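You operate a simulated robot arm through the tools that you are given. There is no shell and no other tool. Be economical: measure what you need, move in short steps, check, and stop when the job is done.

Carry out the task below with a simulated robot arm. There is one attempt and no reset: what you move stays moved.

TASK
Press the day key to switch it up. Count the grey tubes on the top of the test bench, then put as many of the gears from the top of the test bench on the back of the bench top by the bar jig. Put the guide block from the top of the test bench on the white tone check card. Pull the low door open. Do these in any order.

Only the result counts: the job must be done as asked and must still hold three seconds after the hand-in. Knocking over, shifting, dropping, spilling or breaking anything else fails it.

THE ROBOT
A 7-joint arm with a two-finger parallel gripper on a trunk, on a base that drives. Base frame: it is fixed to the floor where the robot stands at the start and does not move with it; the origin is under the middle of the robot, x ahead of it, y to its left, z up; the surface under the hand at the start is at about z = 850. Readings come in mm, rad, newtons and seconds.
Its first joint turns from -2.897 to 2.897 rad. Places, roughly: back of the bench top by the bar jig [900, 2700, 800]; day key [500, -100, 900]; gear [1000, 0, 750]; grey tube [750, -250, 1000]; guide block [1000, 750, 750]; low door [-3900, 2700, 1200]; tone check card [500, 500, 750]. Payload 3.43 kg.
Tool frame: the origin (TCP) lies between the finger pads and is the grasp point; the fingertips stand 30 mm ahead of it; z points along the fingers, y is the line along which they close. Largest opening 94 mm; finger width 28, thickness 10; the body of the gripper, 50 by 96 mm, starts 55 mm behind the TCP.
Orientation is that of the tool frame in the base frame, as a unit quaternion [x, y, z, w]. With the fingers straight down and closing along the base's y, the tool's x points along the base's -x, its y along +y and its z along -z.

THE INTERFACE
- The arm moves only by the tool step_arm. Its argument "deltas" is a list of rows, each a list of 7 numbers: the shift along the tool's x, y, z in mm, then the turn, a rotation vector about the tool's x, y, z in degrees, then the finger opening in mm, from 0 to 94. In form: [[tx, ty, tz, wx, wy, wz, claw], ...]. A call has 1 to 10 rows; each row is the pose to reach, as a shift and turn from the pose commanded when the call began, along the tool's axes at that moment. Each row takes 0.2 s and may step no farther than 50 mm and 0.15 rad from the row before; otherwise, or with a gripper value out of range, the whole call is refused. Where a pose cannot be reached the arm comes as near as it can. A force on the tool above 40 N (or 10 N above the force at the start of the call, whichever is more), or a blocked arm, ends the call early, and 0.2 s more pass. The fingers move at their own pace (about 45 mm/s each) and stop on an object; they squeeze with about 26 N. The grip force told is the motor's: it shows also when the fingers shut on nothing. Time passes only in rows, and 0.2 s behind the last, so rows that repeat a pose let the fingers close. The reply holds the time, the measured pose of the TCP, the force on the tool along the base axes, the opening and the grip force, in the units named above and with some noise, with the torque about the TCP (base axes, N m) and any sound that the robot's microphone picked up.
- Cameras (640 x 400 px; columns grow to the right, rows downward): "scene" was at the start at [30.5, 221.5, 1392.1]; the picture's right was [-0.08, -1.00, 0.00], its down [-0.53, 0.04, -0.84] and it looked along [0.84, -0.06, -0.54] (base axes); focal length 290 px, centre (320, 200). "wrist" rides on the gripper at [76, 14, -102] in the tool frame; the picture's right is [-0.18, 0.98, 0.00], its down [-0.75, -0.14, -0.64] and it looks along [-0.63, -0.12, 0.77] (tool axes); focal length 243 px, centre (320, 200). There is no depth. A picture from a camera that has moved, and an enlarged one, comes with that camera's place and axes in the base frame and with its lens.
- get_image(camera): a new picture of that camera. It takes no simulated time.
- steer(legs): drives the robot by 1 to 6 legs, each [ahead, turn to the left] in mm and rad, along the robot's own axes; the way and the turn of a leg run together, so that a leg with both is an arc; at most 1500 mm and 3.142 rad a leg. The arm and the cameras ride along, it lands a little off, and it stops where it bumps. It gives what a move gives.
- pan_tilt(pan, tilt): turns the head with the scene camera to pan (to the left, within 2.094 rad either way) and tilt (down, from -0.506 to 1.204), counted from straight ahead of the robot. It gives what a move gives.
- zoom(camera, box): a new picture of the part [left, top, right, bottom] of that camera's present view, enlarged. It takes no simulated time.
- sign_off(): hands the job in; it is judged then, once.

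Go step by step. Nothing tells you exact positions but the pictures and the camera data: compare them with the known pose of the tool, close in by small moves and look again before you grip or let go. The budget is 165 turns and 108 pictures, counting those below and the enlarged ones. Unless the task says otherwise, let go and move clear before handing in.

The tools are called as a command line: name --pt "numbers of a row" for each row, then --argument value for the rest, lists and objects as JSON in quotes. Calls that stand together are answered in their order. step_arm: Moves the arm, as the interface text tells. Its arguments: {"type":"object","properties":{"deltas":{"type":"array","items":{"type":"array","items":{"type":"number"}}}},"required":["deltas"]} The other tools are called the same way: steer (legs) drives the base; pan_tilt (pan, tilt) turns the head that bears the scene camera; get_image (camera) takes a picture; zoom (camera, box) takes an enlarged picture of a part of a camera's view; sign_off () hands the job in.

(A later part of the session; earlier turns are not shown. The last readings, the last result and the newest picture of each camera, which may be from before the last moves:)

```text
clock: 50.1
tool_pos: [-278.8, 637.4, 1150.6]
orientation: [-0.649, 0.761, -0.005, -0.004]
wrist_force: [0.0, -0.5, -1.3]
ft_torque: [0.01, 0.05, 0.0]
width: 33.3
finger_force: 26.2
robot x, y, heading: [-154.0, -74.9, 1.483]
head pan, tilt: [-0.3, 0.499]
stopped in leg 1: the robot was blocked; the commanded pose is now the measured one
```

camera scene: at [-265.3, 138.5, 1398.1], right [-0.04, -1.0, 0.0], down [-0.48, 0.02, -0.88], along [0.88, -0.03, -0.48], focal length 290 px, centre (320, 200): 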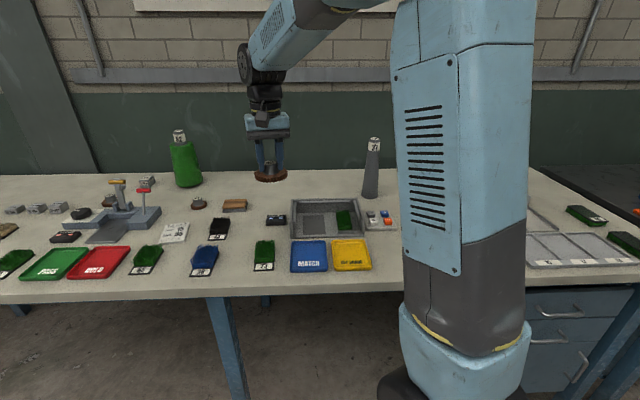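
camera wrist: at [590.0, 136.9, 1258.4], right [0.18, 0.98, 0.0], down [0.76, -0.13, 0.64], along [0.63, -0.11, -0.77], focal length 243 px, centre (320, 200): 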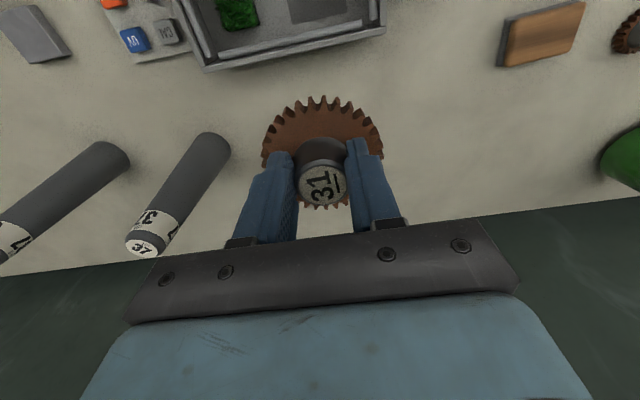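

Blocked again near heading 1.48 even away from the bench; something else is near. I'll look around the base.

pan_tilt --pan 0.6 --tilt 1.0

get_image --camera "scene"

pan_tilt --pan 2.0 --tilt 0.9

get_image --camera "scene"

pan_tilt --pan -1.7 --tilt 1.0

get_image --camera "scene"

```text
clock: 51.3
tool_pos: [-277.1, 637.7, 1151.1]
orientation: [-0.649, 0.761, -0.004, -0.004]
wrist_force: [-0.1, 0.2, -1.1]
ft_torque: [-0.03, 0.02, -0.02]
width: 33.1
finger_force: 26.2
robot x, y, heading: [-154.7, -75.7, 1.488]
head pan, tilt: [0.6, 1.0]
```

```text
69 pictures are left
camera scene: at [-426.9, -53.4, 1357.0], right [0.87, 0.49, 0.0], down [0.41, -0.73, -0.54], along [-0.27, 0.47, -0.84], focal length 290 px, centre (320, 200)
```

scene: 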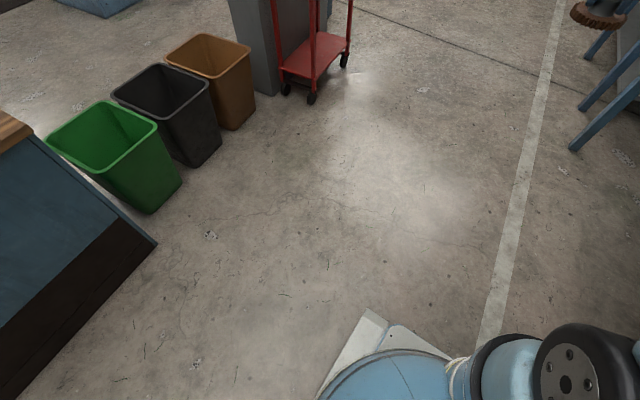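

```text
clock: 52.9
tool_pos: [-277.3, 638.2, 1151.3]
orientation: [-0.649, 0.761, -0.005, -0.004]
wrist_force: [-0.8, -0.1, -1.7]
ft_torque: [-0.06, 0.03, 0.02]
width: 33.1
finger_force: 25.7
robot x, y, heading: [-155.2, -75.9, 1.486]
head pan, tilt: [2.0, 0.901]
```

```text
68 pictures are left
camera scene: at [-463.7, -139.5, 1364.3], right [-0.34, 0.94, 0.0], down [0.74, 0.26, -0.62], along [-0.58, -0.21, -0.78], focal length 290 px, centre (320, 200)
```

scene: 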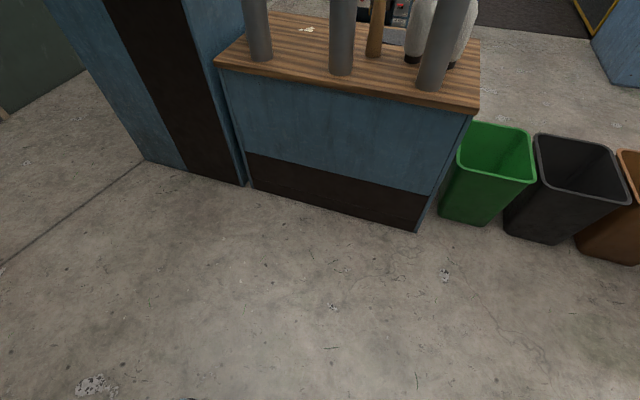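

```text
clock: 55.9
tool_pos: [-277.3, 637.3, 1150.0]
orientation: [-0.648, 0.761, -0.005, -0.004]
wrist_force: [0.3, 0.2, -1.3]
ft_torque: [-0.05, 0.0, 0.01]
width: 33.1
finger_force: 26.0
robot x, y, heading: [-152.7, -76.6, 1.487]
head pan, tilt: [-1.7, 1.0]
```

```text
67 pictures are left
camera scene: at [-324.6, -128.8, 1357.0], right [-0.21, -0.98, 0.0], down [-0.82, 0.18, -0.54], along [0.53, -0.12, -0.84], focal length 290 px, centre (320, 200)
```

scene: 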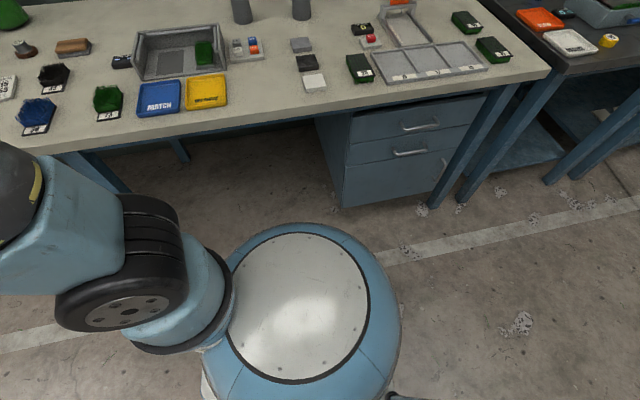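

Nothing visibly touches the base here; the drive seems to give up after long turns with drift. I'll try the remaining small turn and a forward leg.

steer --legs '[[0, 0.09]]'

steer --legs '[[600, 0]]'

```text
clock: 56.9
tool_pos: [-341.0, 623.8, 1150.2]
orientation: [-0.682, 0.731, -0.005, -0.005]
wrist_force: [-0.4, 0.5, -1.6]
ft_torque: [-0.01, 0.0, -0.02]
width: 33.1
finger_force: 25.6
robot x, y, heading: [-146.9, -78.7, 1.575]
head pan, tilt: [-1.7, 1.0]
```

```text
clock: 60.3
tool_pos: [-349.5, 1220.4, 1151.5]
orientation: [-0.683, 0.73, -0.005, -0.004]
wrist_force: [-0.3, -0.3, -1.7]
ft_torque: [0.0, -0.02, -0.02]
width: 33.2
finger_force: 26.6
robot x, y, heading: [-150.9, 525.5, 1.578]
head pan, tilt: [-1.7, 1.0]
```

That works. Driving on along the line to about y = 2550.

steer --legs '[[1000, 0], [1000, 0]]'

pan_tilt --pan -1.3 --tilt 0.5

get_image --camera "scene"

```text
clock: 70.3
tool_pos: [-412.8, 3197.4, 1151.6]
orientation: [-0.693, 0.721, -0.006, -0.004]
wrist_force: [-0.3, 1.0, -2.3]
ft_torque: [-0.04, -0.01, 0.0]
width: 33.0
finger_force: 26.3
robot x, y, heading: [-198.5, 2501.4, 1.606]
head pan, tilt: [-1.7, 1.0]
```

```text
clock: 71.3
tool_pos: [-413.0, 3198.0, 1152.1]
orientation: [-0.692, 0.721, -0.005, -0.003]
wrist_force: [-0.2, -0.1, -1.3]
ft_torque: [-0.01, -0.01, 0.0]
width: 33.0
finger_force: 26.1
robot x, y, heading: [-199.1, 2505.7, 1.604]
head pan, tilt: [-1.3, 0.499]
```

```text
66 pictures are left
camera scene: at [-344.5, 2465.5, 1398.0], right [0.3, -0.95, 0.0], down [-0.46, -0.14, -0.88], along [0.84, 0.26, -0.48], focal length 290 px, centre (320, 200)
```

scene: 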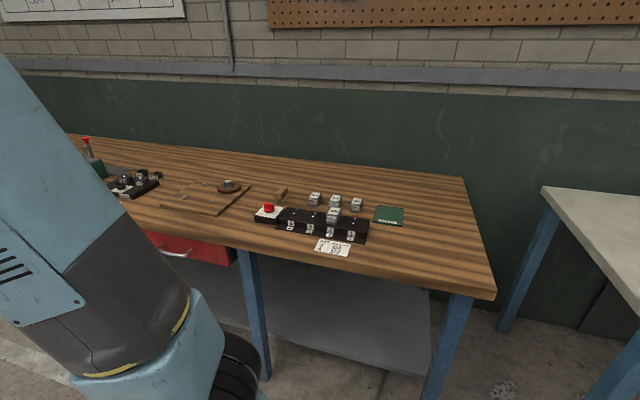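

The wooden bench shows a black bar fixture with blocks, which may be the bar jig. Zooming.

zoom --camera "scene" --box '[230, 160, 490, 300]'

zoom --camera "scene" --box '[70, 130, 270, 240]'

```text
2.46 times, centred on (360, 230) of scene
camera zoom: at [-344.5, 2465.5, 1398.0], right [0.3, -0.95, 0.0], down [-0.46, -0.14, -0.88], along [0.84, 0.26, -0.48], focal length 714 px, centre (222, 126)
```

zoom: 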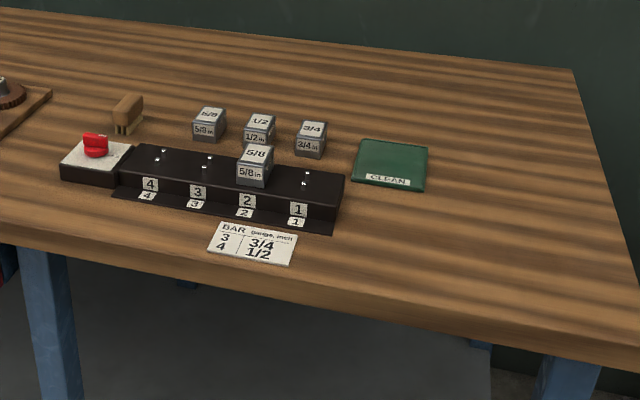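

```text
3.20 times, centred on (170, 185) of scene
camera zoom: at [-344.5, 2465.5, 1398.0], right [0.3, -0.95, 0.0], down [-0.46, -0.14, -0.88], along [0.84, 0.26, -0.48], focal length 929 px, centre (800, 248)
```

zoom: 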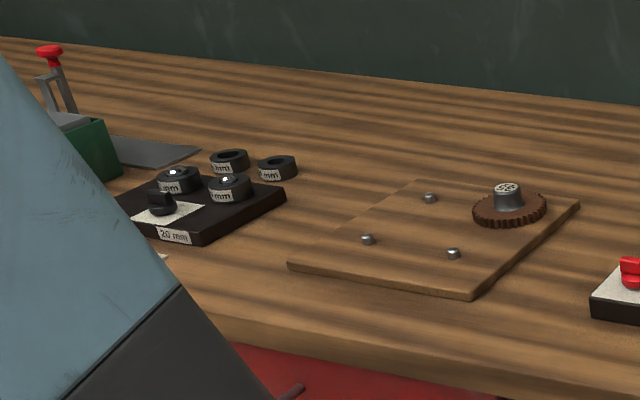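

The black bar fixture with the "BAR" card is the bar jig, at about (430, 2680); the back strip behind it (x≈800–1000) is empty. I'll advance a bit, turn right and approach.

steer --legs '[[170, 0], [0, -0.8]]'

steer --legs '[[0, -0.8]]'

```text
clock: 75.1
tool_pos: [143.8, 3312.4, 1152.7]
orientation: [-0.357, 0.934, -0.003, -0.005]
wrist_force: [1.0, -1.2, -2.2]
ft_torque: [0.05, 0.03, -0.01]
width: 33.2
finger_force: 26.0
robot x, y, heading: [-248.2, 2712.4, 0.803]
head pan, tilt: [-1.3, 0.499]
```

```text
clock: 77.9
tool_pos: [456.2, 2843.2, 1152.6]
orientation: [0.042, 0.999, -0.001, -0.006]
wrist_force: [-1.3, 0.3, -1.2]
ft_torque: [-0.02, 0.04, 0.02]
width: 33.2
finger_force: 25.9
robot x, y, heading: [-242.3, 2769.5, 0.005]
head pan, tilt: [-1.3, 0.499]
```

steer --legs '[[220, 0]]'

pan_tilt --pan -0.3 --tilt 0.6

get_image --camera "scene"

get_image --camera "wrist"

```text
clock: 79.6
tool_pos: [677.3, 2845.2, 1152.7]
orientation: [0.041, 0.999, -0.001, -0.006]
wrist_force: [0.1, 0.2, -1.7]
ft_torque: [-0.03, 0.03, -0.01]
width: 33.1
finger_force: 26.3
robot x, y, heading: [-20.7, 2771.7, 0.007]
head pan, tilt: [-1.3, 0.499]
```

```text
clock: 80.8
tool_pos: [678.1, 2844.5, 1152.9]
orientation: [0.042, 0.999, -0.001, -0.006]
wrist_force: [0.3, -0.5, -1.9]
ft_torque: [-0.04, -0.03, 0.0]
width: 33.2
finger_force: 25.7
robot x, y, heading: [-20.3, 2774.7, 0.005]
head pan, tilt: [-0.3, 0.6]
```

```text
63 pictures are left
camera scene: at [1.2, 2981.7, 1389.0], right [-0.29, -0.96, 0.0], down [-0.54, 0.17, -0.82], along [0.79, -0.24, -0.57], focal length 290 px, centre (320, 200)
```

scene: 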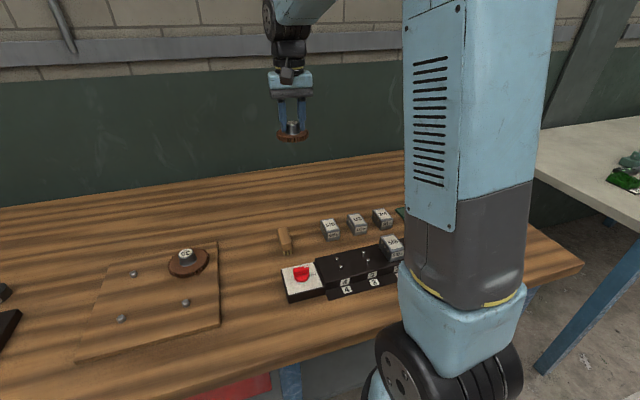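

```text
62 pictures are left
camera wrist: at [604.3, 2866.1, 1256.8], right [0.27, 0.96, 0.0], down [0.75, -0.2, 0.63], along [0.61, -0.17, -0.77], focal length 243 px, centre (320, 200)
```

wrist: 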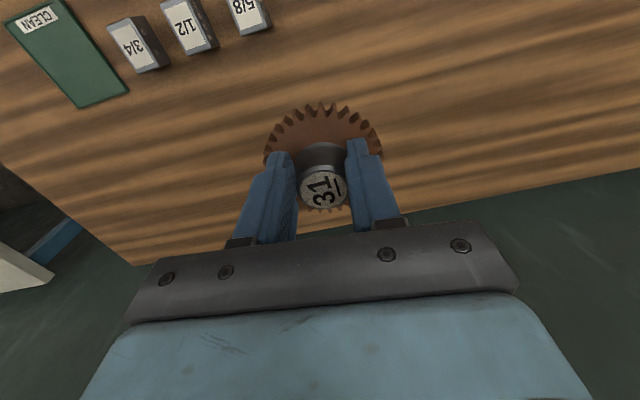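

Place target about (880, 2690) on the empty back strip. Moving over it and down to a safe height.

step_arm --pt "-38 -24 0 0 0 0 15" --pt "-76 -48 10 0 0 0 15" --pt "-114 -72 30 0 0 0 15" --pt "-152 -96 60 0 0 0 15" --pt "-187 -119 90 0 0 0 15" --pt "-214 -137 125 0 0 0 15" --pt "-214 -137 165 0 0 0 15" --pt "-214 -137 205 0 0 0 15" --pt "-214 -137 215 0 0 0 15"

get_image --camera "wrist"

get_image --camera "scene"

```text
refused: row 4 steps farther than a row can; nothing moved
```

```text
61 pictures are left
camera wrist: at [604.3, 2866.1, 1256.8], right [0.27, 0.96, 0.0], down [0.75, -0.2, 0.63], along [0.61, -0.17, -0.77], focal length 243 px, centre (320, 200)
```

wrist: 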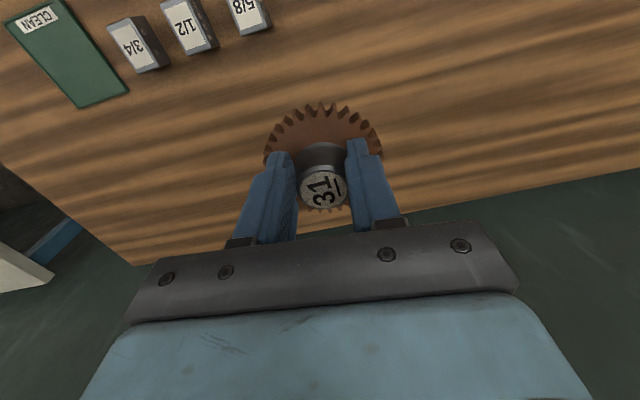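

```text
60 pictures are left
camera scene: at [1.2, 2981.7, 1389.0], right [-0.29, -0.96, 0.0], down [-0.54, 0.17, -0.82], along [0.79, -0.24, -0.57], focal length 290 px, centre (320, 200)
```

scene: 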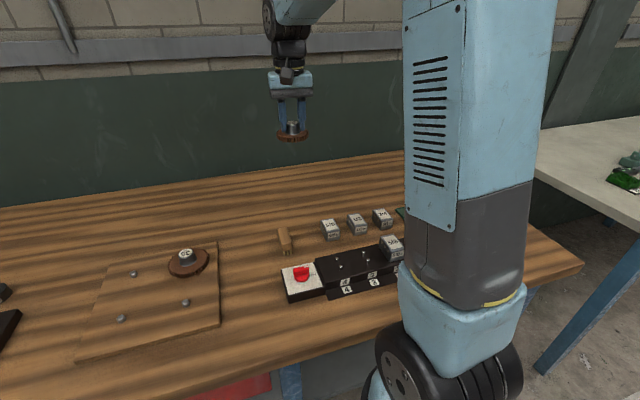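

step_arm --pt "-38 -24 0 0 0 0 15" --pt "-76 -48 8 0 0 0 15" --pt "-114 -72 20 0 0 0 15" --pt "-150 -96 40 0 0 0 15" --pt "-184 -118 65 0 0 0 15" --pt "-214 -137 95 0 0 0 15" --pt "-214 -137 140 0 0 0 15" --pt "-214 -137 185 0 0 0 15" --pt "-214 -137 215 0 0 0 15"

get_image --camera "wrist"

get_image --camera "scene"

```text
clock: 82.8
tool_pos: [879.2, 2688.1, 937.1]
orientation: [0.043, 0.999, -0.001, -0.005]
wrist_force: [0.0, -0.4, -1.7]
ft_torque: [0.0, 0.01, 0.01]
width: 33.1
finger_force: 26.1
robot x, y, heading: [-23.6, 2770.5, 0.005]
head pan, tilt: [-0.3, 0.6]
```

```text
59 pictures are left
camera wrist: at [806.4, 2710.2, 1040.1], right [0.27, 0.96, 0.0], down [0.75, -0.2, 0.63], along [0.61, -0.17, -0.77], focal length 243 px, centre (320, 200)
```

wrist: 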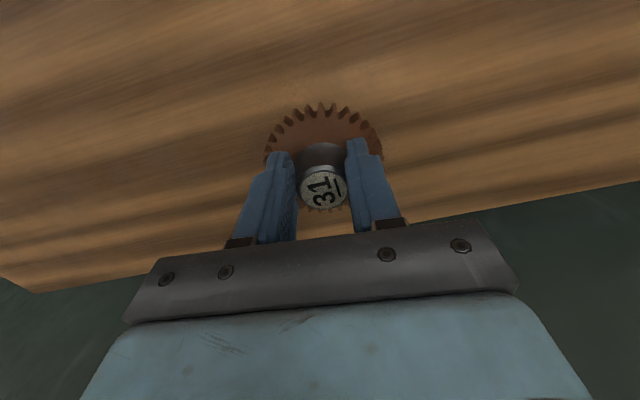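

```text
58 pictures are left
camera scene: at [1.3, 2981.8, 1389.0], right [-0.29, -0.96, 0.0], down [-0.54, 0.16, -0.82], along [0.79, -0.24, -0.57], focal length 290 px, centre (320, 200)
```

scene: 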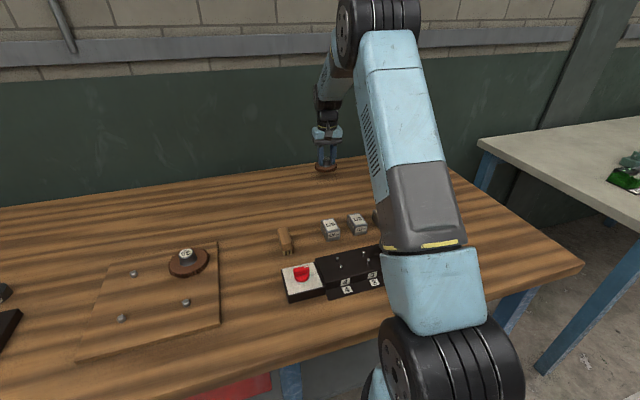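

Clear spot under the gear. Lowering until light contact.

step_arm --pt "0 0 15 0 0 0 15" --pt "0 0 26 0 0 0 15" --pt "0 0 31 0 0 0 15" --pt "0 0 34 0 0 0 15" --pt "0 0 37 0 0 0 15" --pt "0 0 39 0 0 0 15"

```text
clock: 84.2
tool_pos: [876.1, 2689.8, 898.9]
orientation: [0.042, 0.999, -0.001, -0.004]
wrist_force: [1.2, -0.2, 14.0]
ft_torque: [-0.08, -0.72, -0.09]
width: 33.3
finger_force: 25.9
robot x, y, heading: [-27.0, 2771.4, 0.004]
head pan, tilt: [-0.3, 0.6]
```

Contact at the same height as the other bench. Opening and backing off upward.

step_arm --pt "0 0 -1 0 0 0 40" --pt "0 0 -1 0 0 0 60" --pt "0 0 -1 0 0 0 65" --pt "0 0 -30 0 0 0 65" --pt "0 0 -75 0 0 0 65" --pt "0 0 -125 0 0 0 65" --pt "0 0 -175 0 0 0 65" --pt "0 0 -225 0 0 0 65"

get_image --camera "wrist"

```text
clock: 86.0
tool_pos: [875.1, 2690.4, 1121.5]
orientation: [0.042, 0.999, 0.0, -0.007]
wrist_force: [0.4, -0.3, -0.5]
ft_torque: [0.0, 0.04, 0.0]
width: 65.2
finger_force: 0.1
robot x, y, heading: [-21.5, 2771.8, 0.007]
head pan, tilt: [-0.3, 0.6]
```

```text
57 pictures are left
camera wrist: at [803.1, 2711.6, 1225.6], right [0.27, 0.96, 0.0], down [0.75, -0.2, 0.63], along [0.61, -0.17, -0.78], focal length 243 px, centre (320, 200)
```

wrist: 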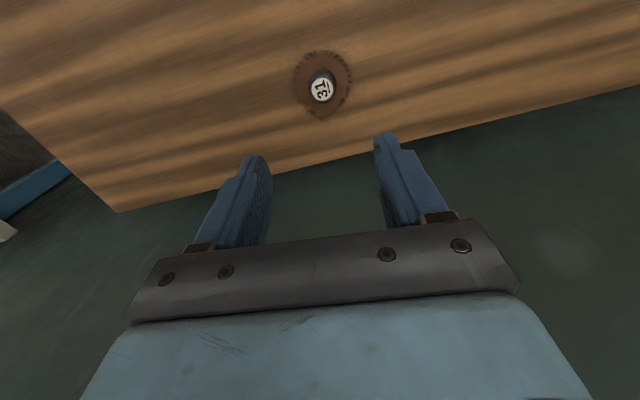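

Gear one stands at (878, 2690). Retracting the arm, then reversing from the bench, turning left and backing along to the guide block.

step_arm --pt "45 0 -5 0 0 0 65" --pt "90 8 -10 0 0 0 65" --pt "135 20 -15 0 0 0 65" --pt "180 35 -20 0 0 0 65" --pt "225 50 -25 0 0 0 65" --pt "270 65 -30 0 0 0 65" --pt "315 80 -30 0 0 0 65"

steer --legs '[[-250, 0], [0, 0.78]]'

steer --legs '[[0, 0.78]]'

```text
clock: 87.6
tool_pos: [571.8, 2797.8, 1152.3]
orientation: [0.041, 0.999, -0.001, -0.006]
wrist_force: [1.3, -0.2, -0.1]
ft_torque: [0.02, 0.05, 0.01]
width: 64.9
finger_force: 0.1
robot x, y, heading: [-27.7, 2772.3, 0.005]
head pan, tilt: [-0.3, 0.6]
```

```text
clock: 91.8
tool_pos: [126.3, 3209.5, 1152.9]
orientation: [-0.343, 0.939, -0.003, -0.005]
wrist_force: [-0.4, 0.0, 0.3]
ft_torque: [0.01, 0.0, 0.03]
width: 65.0
finger_force: 0.1
robot x, y, heading: [-247.4, 2736.5, 0.784]
head pan, tilt: [-0.3, 0.6]
```

```text
clock: 94.5
tool_pos: [-311.2, 3334.8, 1153.1]
orientation: [-0.674, 0.739, -0.005, -0.003]
wrist_force: [-0.8, 0.7, 0.4]
ft_torque: [0.0, 0.02, -0.01]
width: 65.2
finger_force: 0.1
robot x, y, heading: [-194.2, 2737.9, 1.561]
head pan, tilt: [-0.3, 0.6]
```

steer --legs '[[-1100, 0], [-1010, 0]]'

steer --legs '[[0, -0.78]]'

steer --legs '[[0, -0.78]]'

```text
clock: 105.0
tool_pos: [-338.3, 1258.5, 1154.4]
orientation: [-0.685, 0.729, -0.005, -0.004]
wrist_force: [0.4, 0.0, 0.0]
ft_torque: [-0.01, -0.04, 0.01]
width: 65.0
finger_force: 0.1
robot x, y, heading: [-201.0, 667.2, 1.585]
head pan, tilt: [-0.3, 0.6]
```

```text
clock: 107.7
tool_pos: [120.0, 1179.2, 1154.7]
orientation: [-0.352, 0.936, -0.003, -0.006]
wrist_force: [-1.1, 0.0, -0.6]
ft_torque: [-0.02, -0.05, 0.0]
width: 64.8
finger_force: 0.2
robot x, y, heading: [-238.5, 702.1, 0.803]
head pan, tilt: [-0.3, 0.6]
```

```text
clock: 110.4
tool_pos: [354.1, 781.9, 1154.3]
orientation: [0.037, 0.999, -0.001, -0.006]
wrist_force: [0.3, 0.3, 0.0]
ft_torque: [0.0, 0.0, -0.03]
width: 65.1
finger_force: 0.0
robot x, y, heading: [-238.7, 754.0, 0.015]
head pan, tilt: [-0.3, 0.6]
```

Now approaching the test bench and looking at the guide block.

steer --legs '[[225, -0.01]]'

pan_tilt --pan -0.1 --tilt 0.65

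get_image --camera "scene"

get_image --camera "wrist"

```text
clock: 112.1
tool_pos: [575.7, 775.8, 1156.2]
orientation: [0.043, 0.999, 0.0, -0.006]
wrist_force: [-1.0, -1.7, 0.0]
ft_torque: [-0.01, -0.03, -0.02]
width: 65.2
finger_force: 0.1
robot x, y, heading: [-19.8, 751.5, 0.002]
head pan, tilt: [-0.3, 0.6]
```

```text
clock: 112.8
tool_pos: [575.6, 777.2, 1155.3]
orientation: [0.043, 0.999, -0.001, -0.007]
wrist_force: [-0.7, 1.1, 0.3]
ft_torque: [0.01, -0.02, -0.04]
width: 64.9
finger_force: 0.2
robot x, y, heading: [-17.8, 753.9, 0.007]
head pan, tilt: [-0.099, 0.649]
```

```text
56 pictures are left
camera scene: at [9.5, 981.7, 1384.7], right [-0.1, -1.0, 0.0], down [-0.6, 0.06, -0.8], along [0.79, -0.08, -0.6], focal length 290 px, centre (320, 200)
```

scene: 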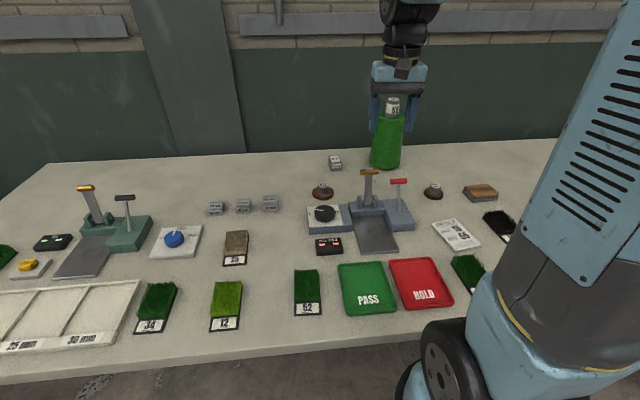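

```text
55 pictures are left
camera wrist: at [503.2, 798.8, 1259.0], right [0.27, 0.96, 0.0], down [0.75, -0.2, 0.63], along [0.61, -0.17, -0.77], focal length 243 px, centre (320, 200)
```

wrist: 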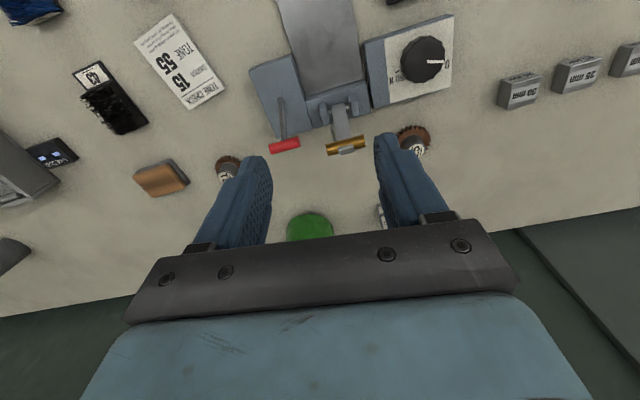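

zoom --camera "scene" --box '[190, 140, 440, 230]'

zoom --camera "scene" --box '[310, 140, 410, 200]'

```text
2.56 times, centred on (315, 185) of scene
camera zoom: at [9.5, 981.7, 1384.7], right [-0.1, -1.0, 0.0], down [-0.6, 0.06, -0.8], along [0.79, -0.08, -0.6], focal length 743 px, centre (333, 238)
```

zoom: 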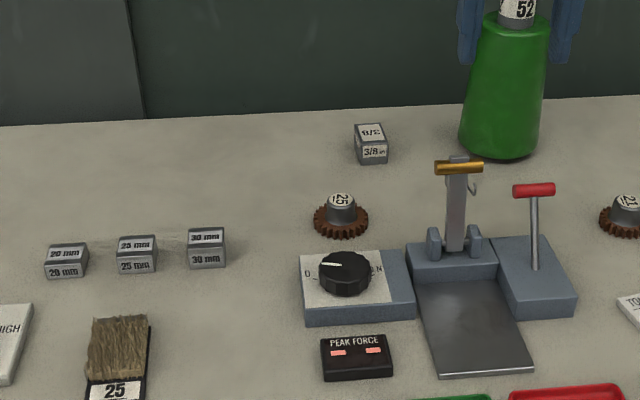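

```text
6.40 times, centred on (360, 170) of scene
camera zoom: at [9.5, 981.7, 1384.7], right [-0.1, -1.0, 0.0], down [-0.6, 0.06, -0.8], along [0.79, -0.08, -0.6], focal length 1857 px, centre (64, 392)
```

zoom: 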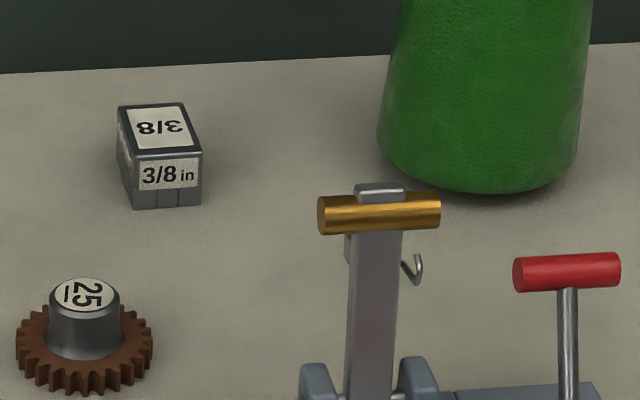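

The lone "3/8 in" block by the bottle at (899, 846) is the guide block; the card centre is about (523, 581). Moving the hand above the block at height.

step_arm --pt "-45 14 0 0 0 0 75" --pt "-90 28 0 0 0 0 75" --pt "-135 42 0 0 0 0 75" --pt "-180 56 0 0 0 0 75" --pt "-225 70 5 0 0 0 75" --pt "-268 84 20 0 0 0 75" --pt "-300 95 40 0 0 0 75" --pt "-300 97.6 80 0 0 0 75" --pt "-300 97.6 125 0 0 0 75"

get_image --camera "wrist"

```text
clock: 114.8
tool_pos: [881.5, 849.7, 1023.8]
orientation: [0.043, 0.999, 0.0, -0.006]
wrist_force: [-0.3, 0.5, -0.5]
ft_torque: [0.06, -0.02, -0.02]
width: 74.7
finger_force: 0.1
robot x, y, heading: [-16.5, 755.6, 0.002]
head pan, tilt: [-0.099, 0.649]
```

```text
52 pictures are left
camera wrist: at [809.4, 871.6, 1127.5], right [0.27, 0.96, 0.0], down [0.75, -0.2, 0.63], along [0.61, -0.17, -0.77], focal length 243 px, centre (320, 200)
```

wrist: 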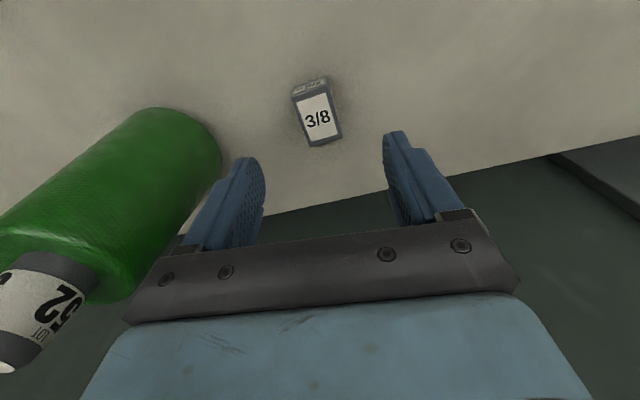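

Block spans x 872–924, y 828–862, aligned with the base axes. Aligning the yaw and descending to just above it for a check.

step_arm --pt "-9 -2 20 0 0 -3 75" --pt "-16.8 -3.3 45 0 0 -6 75" --pt "-16.8 -3.3 75 0 0 -6 75" --pt "-16.8 -3.3 97 0 0 -6 75" --pt "-16.8 -3.3 97 0 0 -6 75"

get_image --camera "wrist"

zoom --camera "scene" --box '[290, 100, 418, 200]'

```text
clock: 116.0
tool_pos: [896.5, 844.7, 927.9]
orientation: [-0.011, 1.0, 0.0, -0.006]
wrist_force: [-0.9, -1.0, -0.1]
ft_torque: [0.0, 0.01, -0.03]
width: 74.9
finger_force: 0.1
robot x, y, heading: [-16.2, 758.5, 0.003]
head pan, tilt: [-0.099, 0.649]
```

```text
51 pictures are left
camera wrist: at [821.8, 859.0, 1031.2], right [0.16, 0.99, 0.0], down [0.76, -0.13, 0.63], along [0.62, -0.11, -0.77], focal length 243 px, centre (320, 200)
```

wrist: 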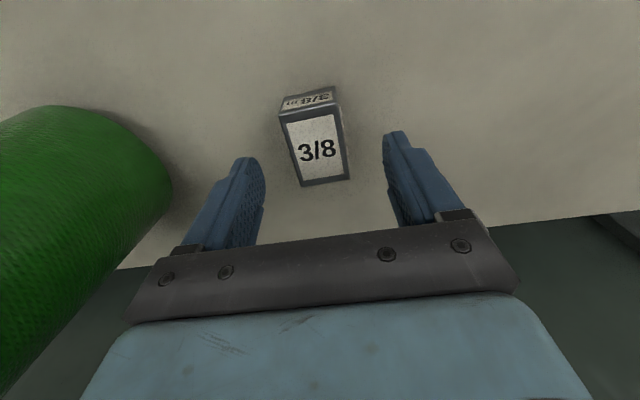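

```text
4.00 times, centred on (354, 150) of scene
camera zoom: at [9.9, 981.8, 1384.7], right [-0.1, -1.0, 0.0], down [-0.6, 0.06, -0.8], along [0.79, -0.08, -0.61], focal length 1161 px, centre (184, 400)
```

zoom: 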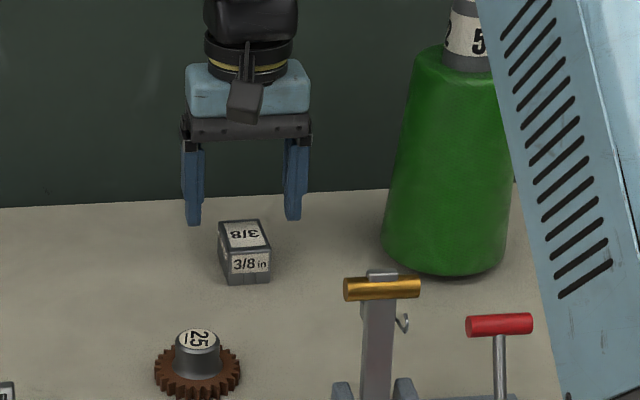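

Block is centred between the fingers. Lowering 41 mm and closing.

step_arm --pt "-1 0 22 0 0 0 75" --pt "-1 0 41 0 0 0 75" --pt "-1 0 41 0 0 0 55" --pt "-1 0 41 0 0 0 35" --pt "-1 0 41 0 0 0 20" --pt "-1 0 41 0 0 0 20" --pt "-1 0 41 0 0 0 20" --pt "-1 0 0 0 0 0 20" --pt "-1 0 -45 0 0 0 20"

get_image --camera "wrist"

```text
clock: 118.0
tool_pos: [898.2, 845.9, 974.0]
orientation: [-0.01, 1.0, 0.0, -0.007]
wrist_force: [0.2, 0.6, -2.2]
ft_torque: [-0.04, -0.02, -0.01]
width: 38.0
finger_force: 26.0
robot x, y, heading: [-16.6, 755.6, 0.002]
head pan, tilt: [-0.099, 0.649]
```

```text
49 pictures are left
camera wrist: at [824.2, 860.0, 1077.4], right [0.16, 0.99, 0.0], down [0.77, -0.13, 0.63], along [0.62, -0.11, -0.78], focal length 243 px, centre (320, 200)
```

wrist: 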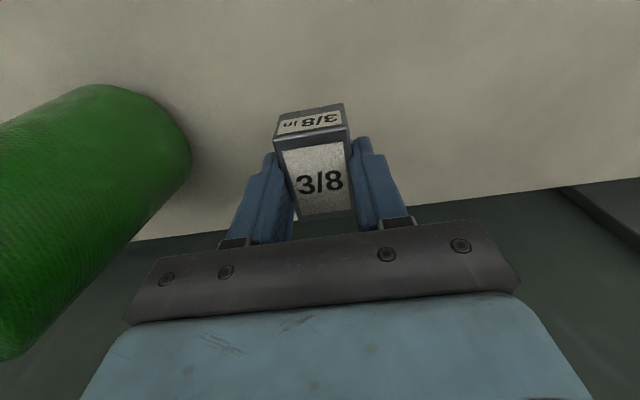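

Block gripped. Lifting, pulling back past the bottle, then over to the card.

step_arm --pt "0 0 -45 0 0 0 20" --pt "0 0 -90 0 0 0 20" --pt "0 0 -135 0 0 0 20" --pt "30 0 -165 0 0 0 20" --pt "78 0 -170 0 0 0 20" --pt "126 0 -170 0 0 0 20" --pt "174 0 -170 0 0 0 20" --pt "210 -32 -170 0 0 0 20" --pt "246 -65 -170 0 0 0 20" --pt "282 -98 -170 0 0 0 20"

step_arm --pt "33 -35 0 0 0 0 20" --pt "66 -70 0 0 0 0 20" --pt "90 -108 5 0 0 0 20" --pt "95 -140 40 0 0 0 20" --pt "98 -155 85 0 0 0 20" --pt "98 -159 130 0 0 0 20" --pt "98 -159 160 0 0 0 20"

get_image --camera "wrist"

get_image --camera "scene"

```text
clock: 120.2
tool_pos: [624.2, 740.4, 1146.2]
orientation: [-0.01, 1.0, 0.001, -0.006]
wrist_force: [-0.2, 0.6, -2.5]
ft_torque: [-0.04, 0.03, -0.02]
width: 37.9
finger_force: 25.9
robot x, y, heading: [-18.6, 752.0, 0.009]
head pan, tilt: [-0.099, 0.649]
```

```text
clock: 121.8
tool_pos: [522.6, 579.1, 991.0]
orientation: [-0.01, 1.0, 0.0, -0.007]
wrist_force: [0.0, 1.0, -0.6]
ft_torque: [-0.03, -0.03, -0.01]
width: 37.8
finger_force: 25.7
robot x, y, heading: [-17.6, 754.7, 0.001]
head pan, tilt: [-0.099, 0.649]
```

```text
48 pictures are left
camera wrist: at [448.5, 592.4, 1094.4], right [0.16, 0.99, 0.0], down [0.76, -0.13, 0.63], along [0.62, -0.11, -0.77], focal length 243 px, centre (320, 200)
```

wrist: 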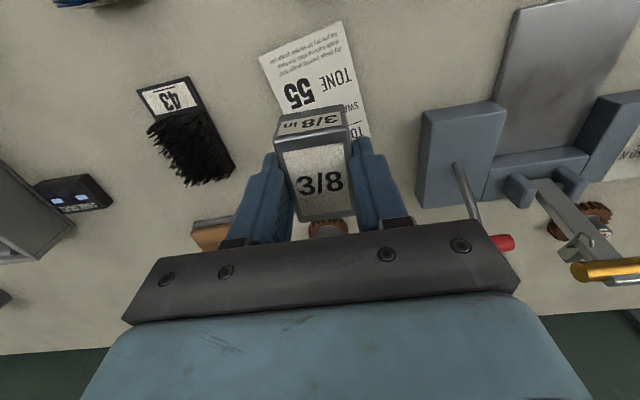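

```text
47 pictures are left
camera scene: at [9.2, 981.8, 1384.7], right [-0.1, -1.0, 0.0], down [-0.6, 0.06, -0.8], along [0.79, -0.08, -0.6], focal length 290 px, centre (320, 200)
```

scene: 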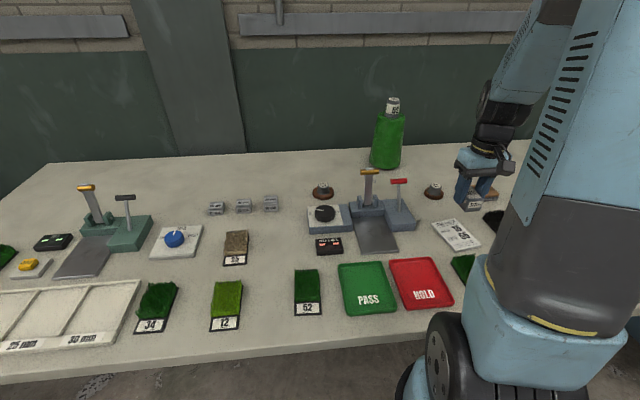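

The hand is centred over the card (centre ≈ (521, 579)). Lowering to touch.

step_arm --pt "0 0 45 0 0 0 20" --pt "0 0 80 0 0 0 20" --pt "0 0 92 0 0 0 20" --pt "0 0 96 0 0 0 20" --pt "0 0 99 0 0 0 20" --pt "0 0 101 0 0 0 20" --pt "0 0 103 0 0 0 20"

get_image --camera "wrist"

```text
clock: 122.8
tool_pos: [519.9, 578.5, 896.4]
orientation: [-0.011, 1.0, -0.002, -0.003]
wrist_force: [-4.7, 1.8, 14.0]
ft_torque: [0.12, 0.17, 0.01]
width: 37.8
finger_force: 25.5
robot x, y, heading: [-16.3, 755.4, 0.003]
head pan, tilt: [-0.099, 0.649]
stopped in row 5: the force on the tool passed its limit at 53 N (the readings are from after the stop); the commanded pose is now the measured one
```

```text
46 pictures are left
camera wrist: at [446.3, 592.7, 1000.5], right [0.16, 0.99, 0.0], down [0.76, -0.12, 0.64], along [0.63, -0.11, -0.77], focal length 243 px, centre (320, 200)
```

wrist: 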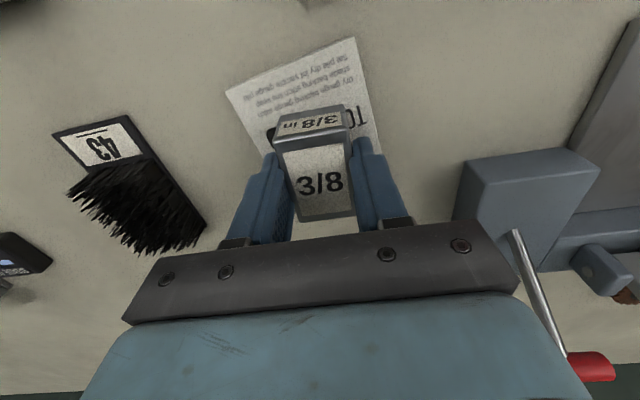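

In contact with the card. Releasing gently and lifting.

step_arm --pt "0 0 0 0 0 0 45" --pt "0 0 0 0 0 0 56" --pt "0 0 0 0 0 0 56" --pt "0 0 -25 0 0 0 56" --pt "0 0 -70 0 0 0 56" --pt "0 0 -115 0 0 0 56" --pt "0 0 -160 0 0 0 56"

get_image --camera "wrist"

```text
clock: 124.4
tool_pos: [524.4, 578.2, 1057.1]
orientation: [-0.01, 1.0, 0.0, -0.005]
wrist_force: [-0.9, 0.1, 1.0]
ft_torque: [-0.01, 0.01, -0.02]
width: 56.2
finger_force: 0.1
robot x, y, heading: [-15.7, 752.7, 0.003]
head pan, tilt: [-0.099, 0.649]
```

```text
45 pictures are left
camera wrist: at [450.1, 591.9, 1159.8], right [0.16, 0.99, 0.0], down [0.76, -0.12, 0.63], along [0.63, -0.11, -0.77], focal length 243 px, centre (320, 200)
```

wrist: 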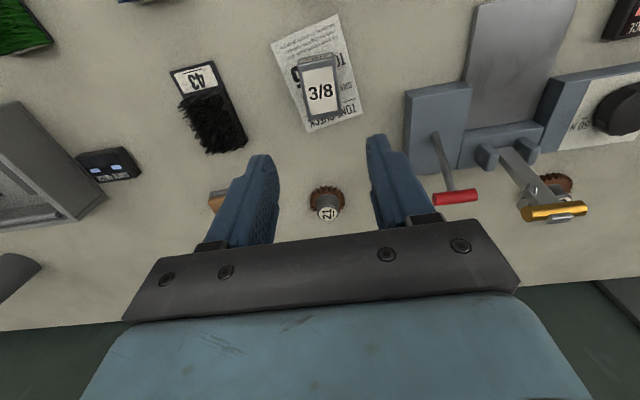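

Guide block rests squarely on the card. Next gear "21" at about (692, 561): moving above it.

step_arm --pt "-45 -5 0 0 0 0 60" --pt "-90 -10 0 0 0 0 60" --pt "-130 -16 20 0 0 0 60" --pt "-155 -19 55 0 0 0 60" --pt "-160 -20 95 0 0 0 60" --pt "-160 -20 120 0 0 0 60"

get_image --camera "wrist"

```text
clock: 125.8
tool_pos: [680.5, 562.7, 935.8]
orientation: [-0.011, 1.0, -0.001, -0.004]
wrist_force: [-0.3, 0.1, 1.4]
ft_torque: [0.01, 0.01, 0.04]
width: 60.1
finger_force: 0.1
robot x, y, heading: [-17.6, 755.5, 0.002]
head pan, tilt: [-0.099, 0.649]
```

```text
44 pictures are left
camera wrist: at [606.9, 576.5, 1039.2], right [0.16, 0.99, 0.0], down [0.76, -0.12, 0.64], along [0.63, -0.11, -0.77], focal length 243 px, centre (320, 200)
```

wrist: 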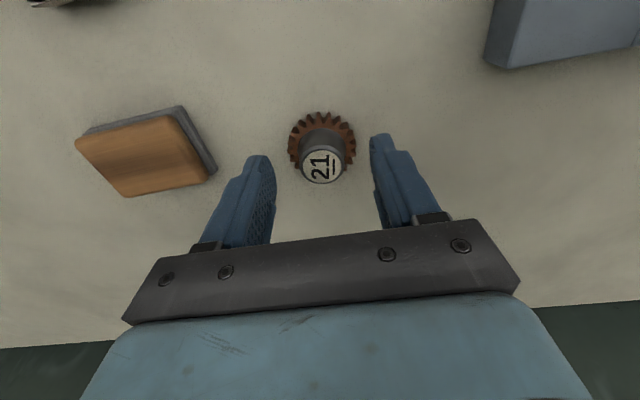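

step_arm --pt "-16.5 -2.5 10 0 0 0 60" --pt "-16.5 -2.5 26 0 0 0 60" --pt "-16.5 -2.5 37 0 0 0 60" --pt "-16.5 -2.5 37 0 0 0 40" --pt "-16.5 -2.5 37 0 0 0 20" --pt "-16.5 -2.5 37 0 0 0 15" --pt "-16.5 -2.5 37 0 0 0 15" --pt "-16.5 -2.5 10 0 0 0 15" --pt "-16.5 -2.5 -30 0 0 0 15"

get_image --camera "wrist"

```text
clock: 127.8
tool_pos: [699.7, 560.1, 964.5]
orientation: [-0.01, 1.0, 0.001, -0.005]
wrist_force: [0.5, -0.6, -1.0]
ft_torque: [0.04, 0.01, 0.0]
width: 33.1
finger_force: 25.7
robot x, y, heading: [-16.8, 757.5, 0.002]
head pan, tilt: [-0.099, 0.649]
```

```text
43 pictures are left
camera wrist: at [624.7, 573.8, 1067.6], right [0.16, 0.99, 0.0], down [0.76, -0.12, 0.63], along [0.63, -0.11, -0.77], focal length 243 px, centre (320, 200)
```

wrist: 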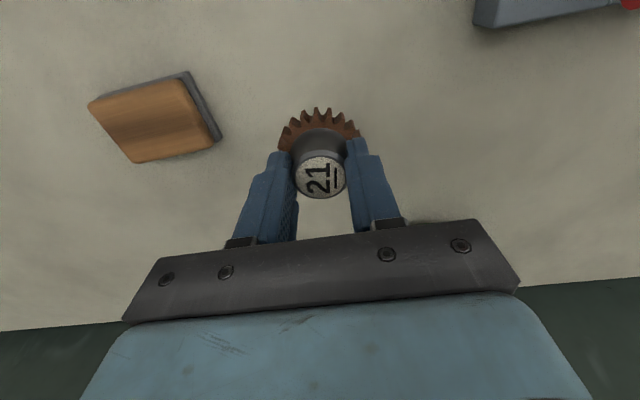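

Gear two is held. Lifting and drawing in, then back to the wooden bench the same way.

step_arm --pt "0 0 -45 0 0 0 15" --pt "0 0 -90 0 0 0 15" --pt "0 0 -135 0 0 0 15" --pt "0 0 -180 0 0 0 15" --pt "20 40 -190 0 0 0 15" --pt "40 80 -190 0 0 0 15" --pt "60 120 -190 0 0 0 15" --pt "80 160 -190 0 0 0 15" --pt "100 200 -190 0 0 0 15"

steer --legs '[[-230, 0], [0, 0.78]]'

steer --legs '[[0, 0.78]]'

```text
clock: 129.8
tool_pos: [596.1, 757.3, 1155.2]
orientation: [-0.011, 1.0, -0.001, -0.005]
wrist_force: [1.0, -0.1, -1.6]
ft_torque: [0.02, 0.03, -0.01]
width: 32.9
finger_force: 25.8
robot x, y, heading: [-18.5, 755.3, 0.006]
head pan, tilt: [-0.099, 0.649]
```

```text
clock: 133.9
tool_pos: [187.5, 1185.9, 1156.1]
orientation: [-0.387, 0.922, -0.003, -0.004]
wrist_force: [-0.2, 0.0, -1.1]
ft_torque: [-0.01, 0.03, 0.01]
width: 33.1
finger_force: 25.5
robot x, y, heading: [-213.8, 719.5, 0.777]
head pan, tilt: [-0.099, 0.649]
```

```text
clock: 136.6
tool_pos: [-254.5, 1337.2, 1155.8]
orientation: [0.709, -0.705, 0.005, 0.003]
wrist_force: [-0.2, 0.0, -0.1]
ft_torque: [0.0, 0.01, 0.0]
width: 32.8
finger_force: 26.0
robot x, y, heading: [-162.1, 719.9, 1.549]
head pan, tilt: [-0.099, 0.649]
```

steer --legs '[[1000, 0.03], [970, 0]]'

steer --legs '[[0, -0.79]]'

steer --legs '[[0, -0.8]]'

```text
clock: 146.4
tool_pos: [-325.9, 3271.6, 1156.2]
orientation: [0.729, -0.685, 0.004, 0.002]
wrist_force: [-0.1, 1.2, -1.3]
ft_torque: [-0.01, -0.02, 0.01]
width: 33.1
finger_force: 26.2
robot x, y, heading: [-202.2, 2660.5, 1.611]
head pan, tilt: [-0.099, 0.649]
```

```text
clock: 149.1
tool_pos: [138.2, 3185.1, 1156.6]
orientation: [-0.414, 0.91, -0.002, -0.004]
wrist_force: [-0.6, 0.8, -1.2]
ft_torque: [-0.03, 0.01, -0.02]
width: 33.0
finger_force: 25.9
robot x, y, heading: [-231.0, 2695.6, 0.828]
head pan, tilt: [-0.099, 0.649]
```

```text
clock: 151.8
tool_pos: [376.9, 2772.1, 1157.8]
orientation: [-0.03, 1.0, -0.001, -0.004]
wrist_force: [-0.5, 0.8, -1.2]
ft_torque: [-0.01, -0.01, 0.02]
width: 33.1
finger_force: 26.6
robot x, y, heading: [-231.9, 2748.8, 0.045]
head pan, tilt: [-0.099, 0.649]
```

steer --legs '[[210, -0.04]]'

get_image --camera "wrist"

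get_image --camera "scene"

```text
clock: 153.5
tool_pos: [584.1, 2754.6, 1158.2]
orientation: [-0.01, 1.0, -0.001, -0.005]
wrist_force: [-0.3, -0.3, -0.5]
ft_torque: [0.04, 0.01, 0.02]
width: 33.0
finger_force: 26.0
robot x, y, heading: [-24.4, 2755.4, 0.004]
head pan, tilt: [-0.099, 0.649]
```

```text
42 pictures are left
camera wrist: at [508.8, 2767.8, 1261.1], right [0.16, 0.99, 0.0], down [0.76, -0.12, 0.63], along [0.63, -0.11, -0.77], focal length 243 px, centre (320, 200)
```

wrist: 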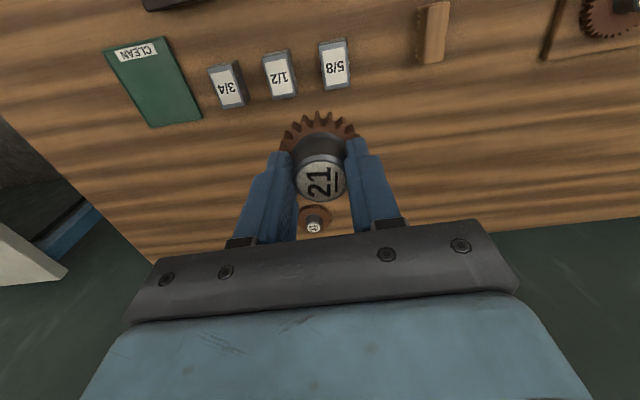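

```text
41 pictures are left
camera scene: at [-1.4, 2982.4, 1384.7], right [-0.1, -1.0, 0.0], down [-0.6, 0.06, -0.8], along [0.79, -0.08, -0.6], focal length 290 px, centre (320, 200)
```

scene: 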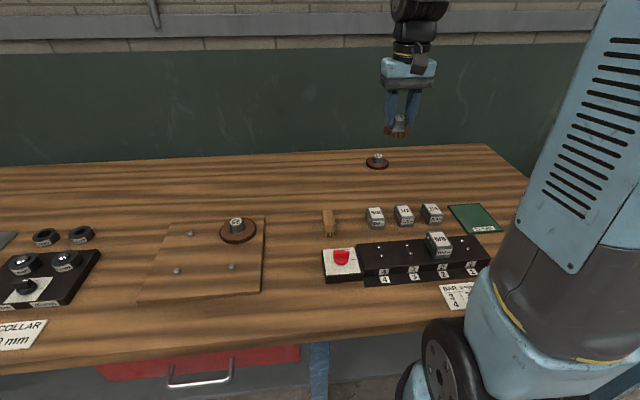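

First gear stands at (876, 2690). I'll put the second at about (875, 2575), beside it behind the jig.

step_arm --pt "-36 -23 0 0 0 0 15" --pt "-72 -46 0 0 0 0 15" --pt "-108 -70 0 0 0 0 15" --pt "-144 -93 0 0 0 0 15" --pt "-180 -116 0 0 0 0 15" --pt "-215 -140 0 0 0 0 15" --pt "-251 -163 0 0 0 0 15" --pt "-287 -186 10 0 0 0 15" --pt "-287 -186 55 0 0 0 15" --pt "-287 -186 100 0 0 0 15"

step_arm --pt "0 0 45 0 0 0 15" --pt "0 0 90 0 0 0 15" --pt "0 0 120 0 0 0 15" --pt "0 0 120 0 0 0 15"

get_image --camera "wrist"

```text
clock: 155.7
tool_pos: [875.1, 2573.8, 1056.1]
orientation: [-0.011, 1.0, -0.001, -0.004]
wrist_force: [0.3, -0.1, -1.2]
ft_torque: [-0.04, -0.02, 0.01]
width: 33.0
finger_force: 26.1
robot x, y, heading: [-26.9, 2751.0, 0.007]
head pan, tilt: [-0.099, 0.649]
```

```text
clock: 156.7
tool_pos: [872.6, 2571.1, 934.0]
orientation: [-0.01, 1.0, -0.001, -0.004]
wrist_force: [0.3, 0.2, -0.2]
ft_torque: [0.03, 0.02, -0.02]
width: 32.9
finger_force: 25.4
robot x, y, heading: [-27.6, 2761.5, 0.003]
head pan, tilt: [-0.099, 0.649]
```

```text
40 pictures are left
camera wrist: at [798.1, 2585.2, 1037.2], right [0.16, 0.99, 0.0], down [0.76, -0.12, 0.63], along [0.63, -0.11, -0.77], focal length 243 px, centre (320, 200)
```

wrist: 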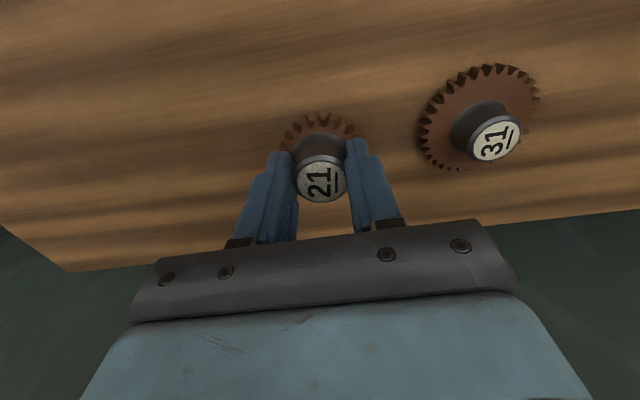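

step_arm --pt "0 0 15 0 0 0 15" --pt "0 0 27 0 0 0 15" --pt "0 0 32 0 0 0 15" --pt "0 0 35 0 0 0 15" --pt "0 0 36.5 0 0 0 15"

```text
clock: 157.9
tool_pos: [872.9, 2571.9, 899.1]
orientation: [-0.011, 1.0, 0.0, -0.005]
wrist_force: [-0.3, -0.1, -1.2]
ft_torque: [-0.02, 0.04, -0.01]
width: 33.0
finger_force: 25.4
robot x, y, heading: [-24.8, 2757.3, 0.006]
head pan, tilt: [-0.099, 0.649]
```

step_arm --pt "0 0 1 0 0 0 15" --pt "0 0 2 0 0 0 15" --pt "0 0 3 0 0 0 15" --pt "0 0 4 0 0 0 15"

```text
clock: 158.9
tool_pos: [873.1, 2574.0, 896.7]
orientation: [-0.01, 1.0, -0.001, -0.003]
wrist_force: [1.0, 0.4, 12.9]
ft_torque: [0.1, 0.09, 0.02]
width: 33.0
finger_force: 26.7
robot x, y, heading: [-31.5, 2755.6, 0.008]
head pan, tilt: [-0.099, 0.649]
```

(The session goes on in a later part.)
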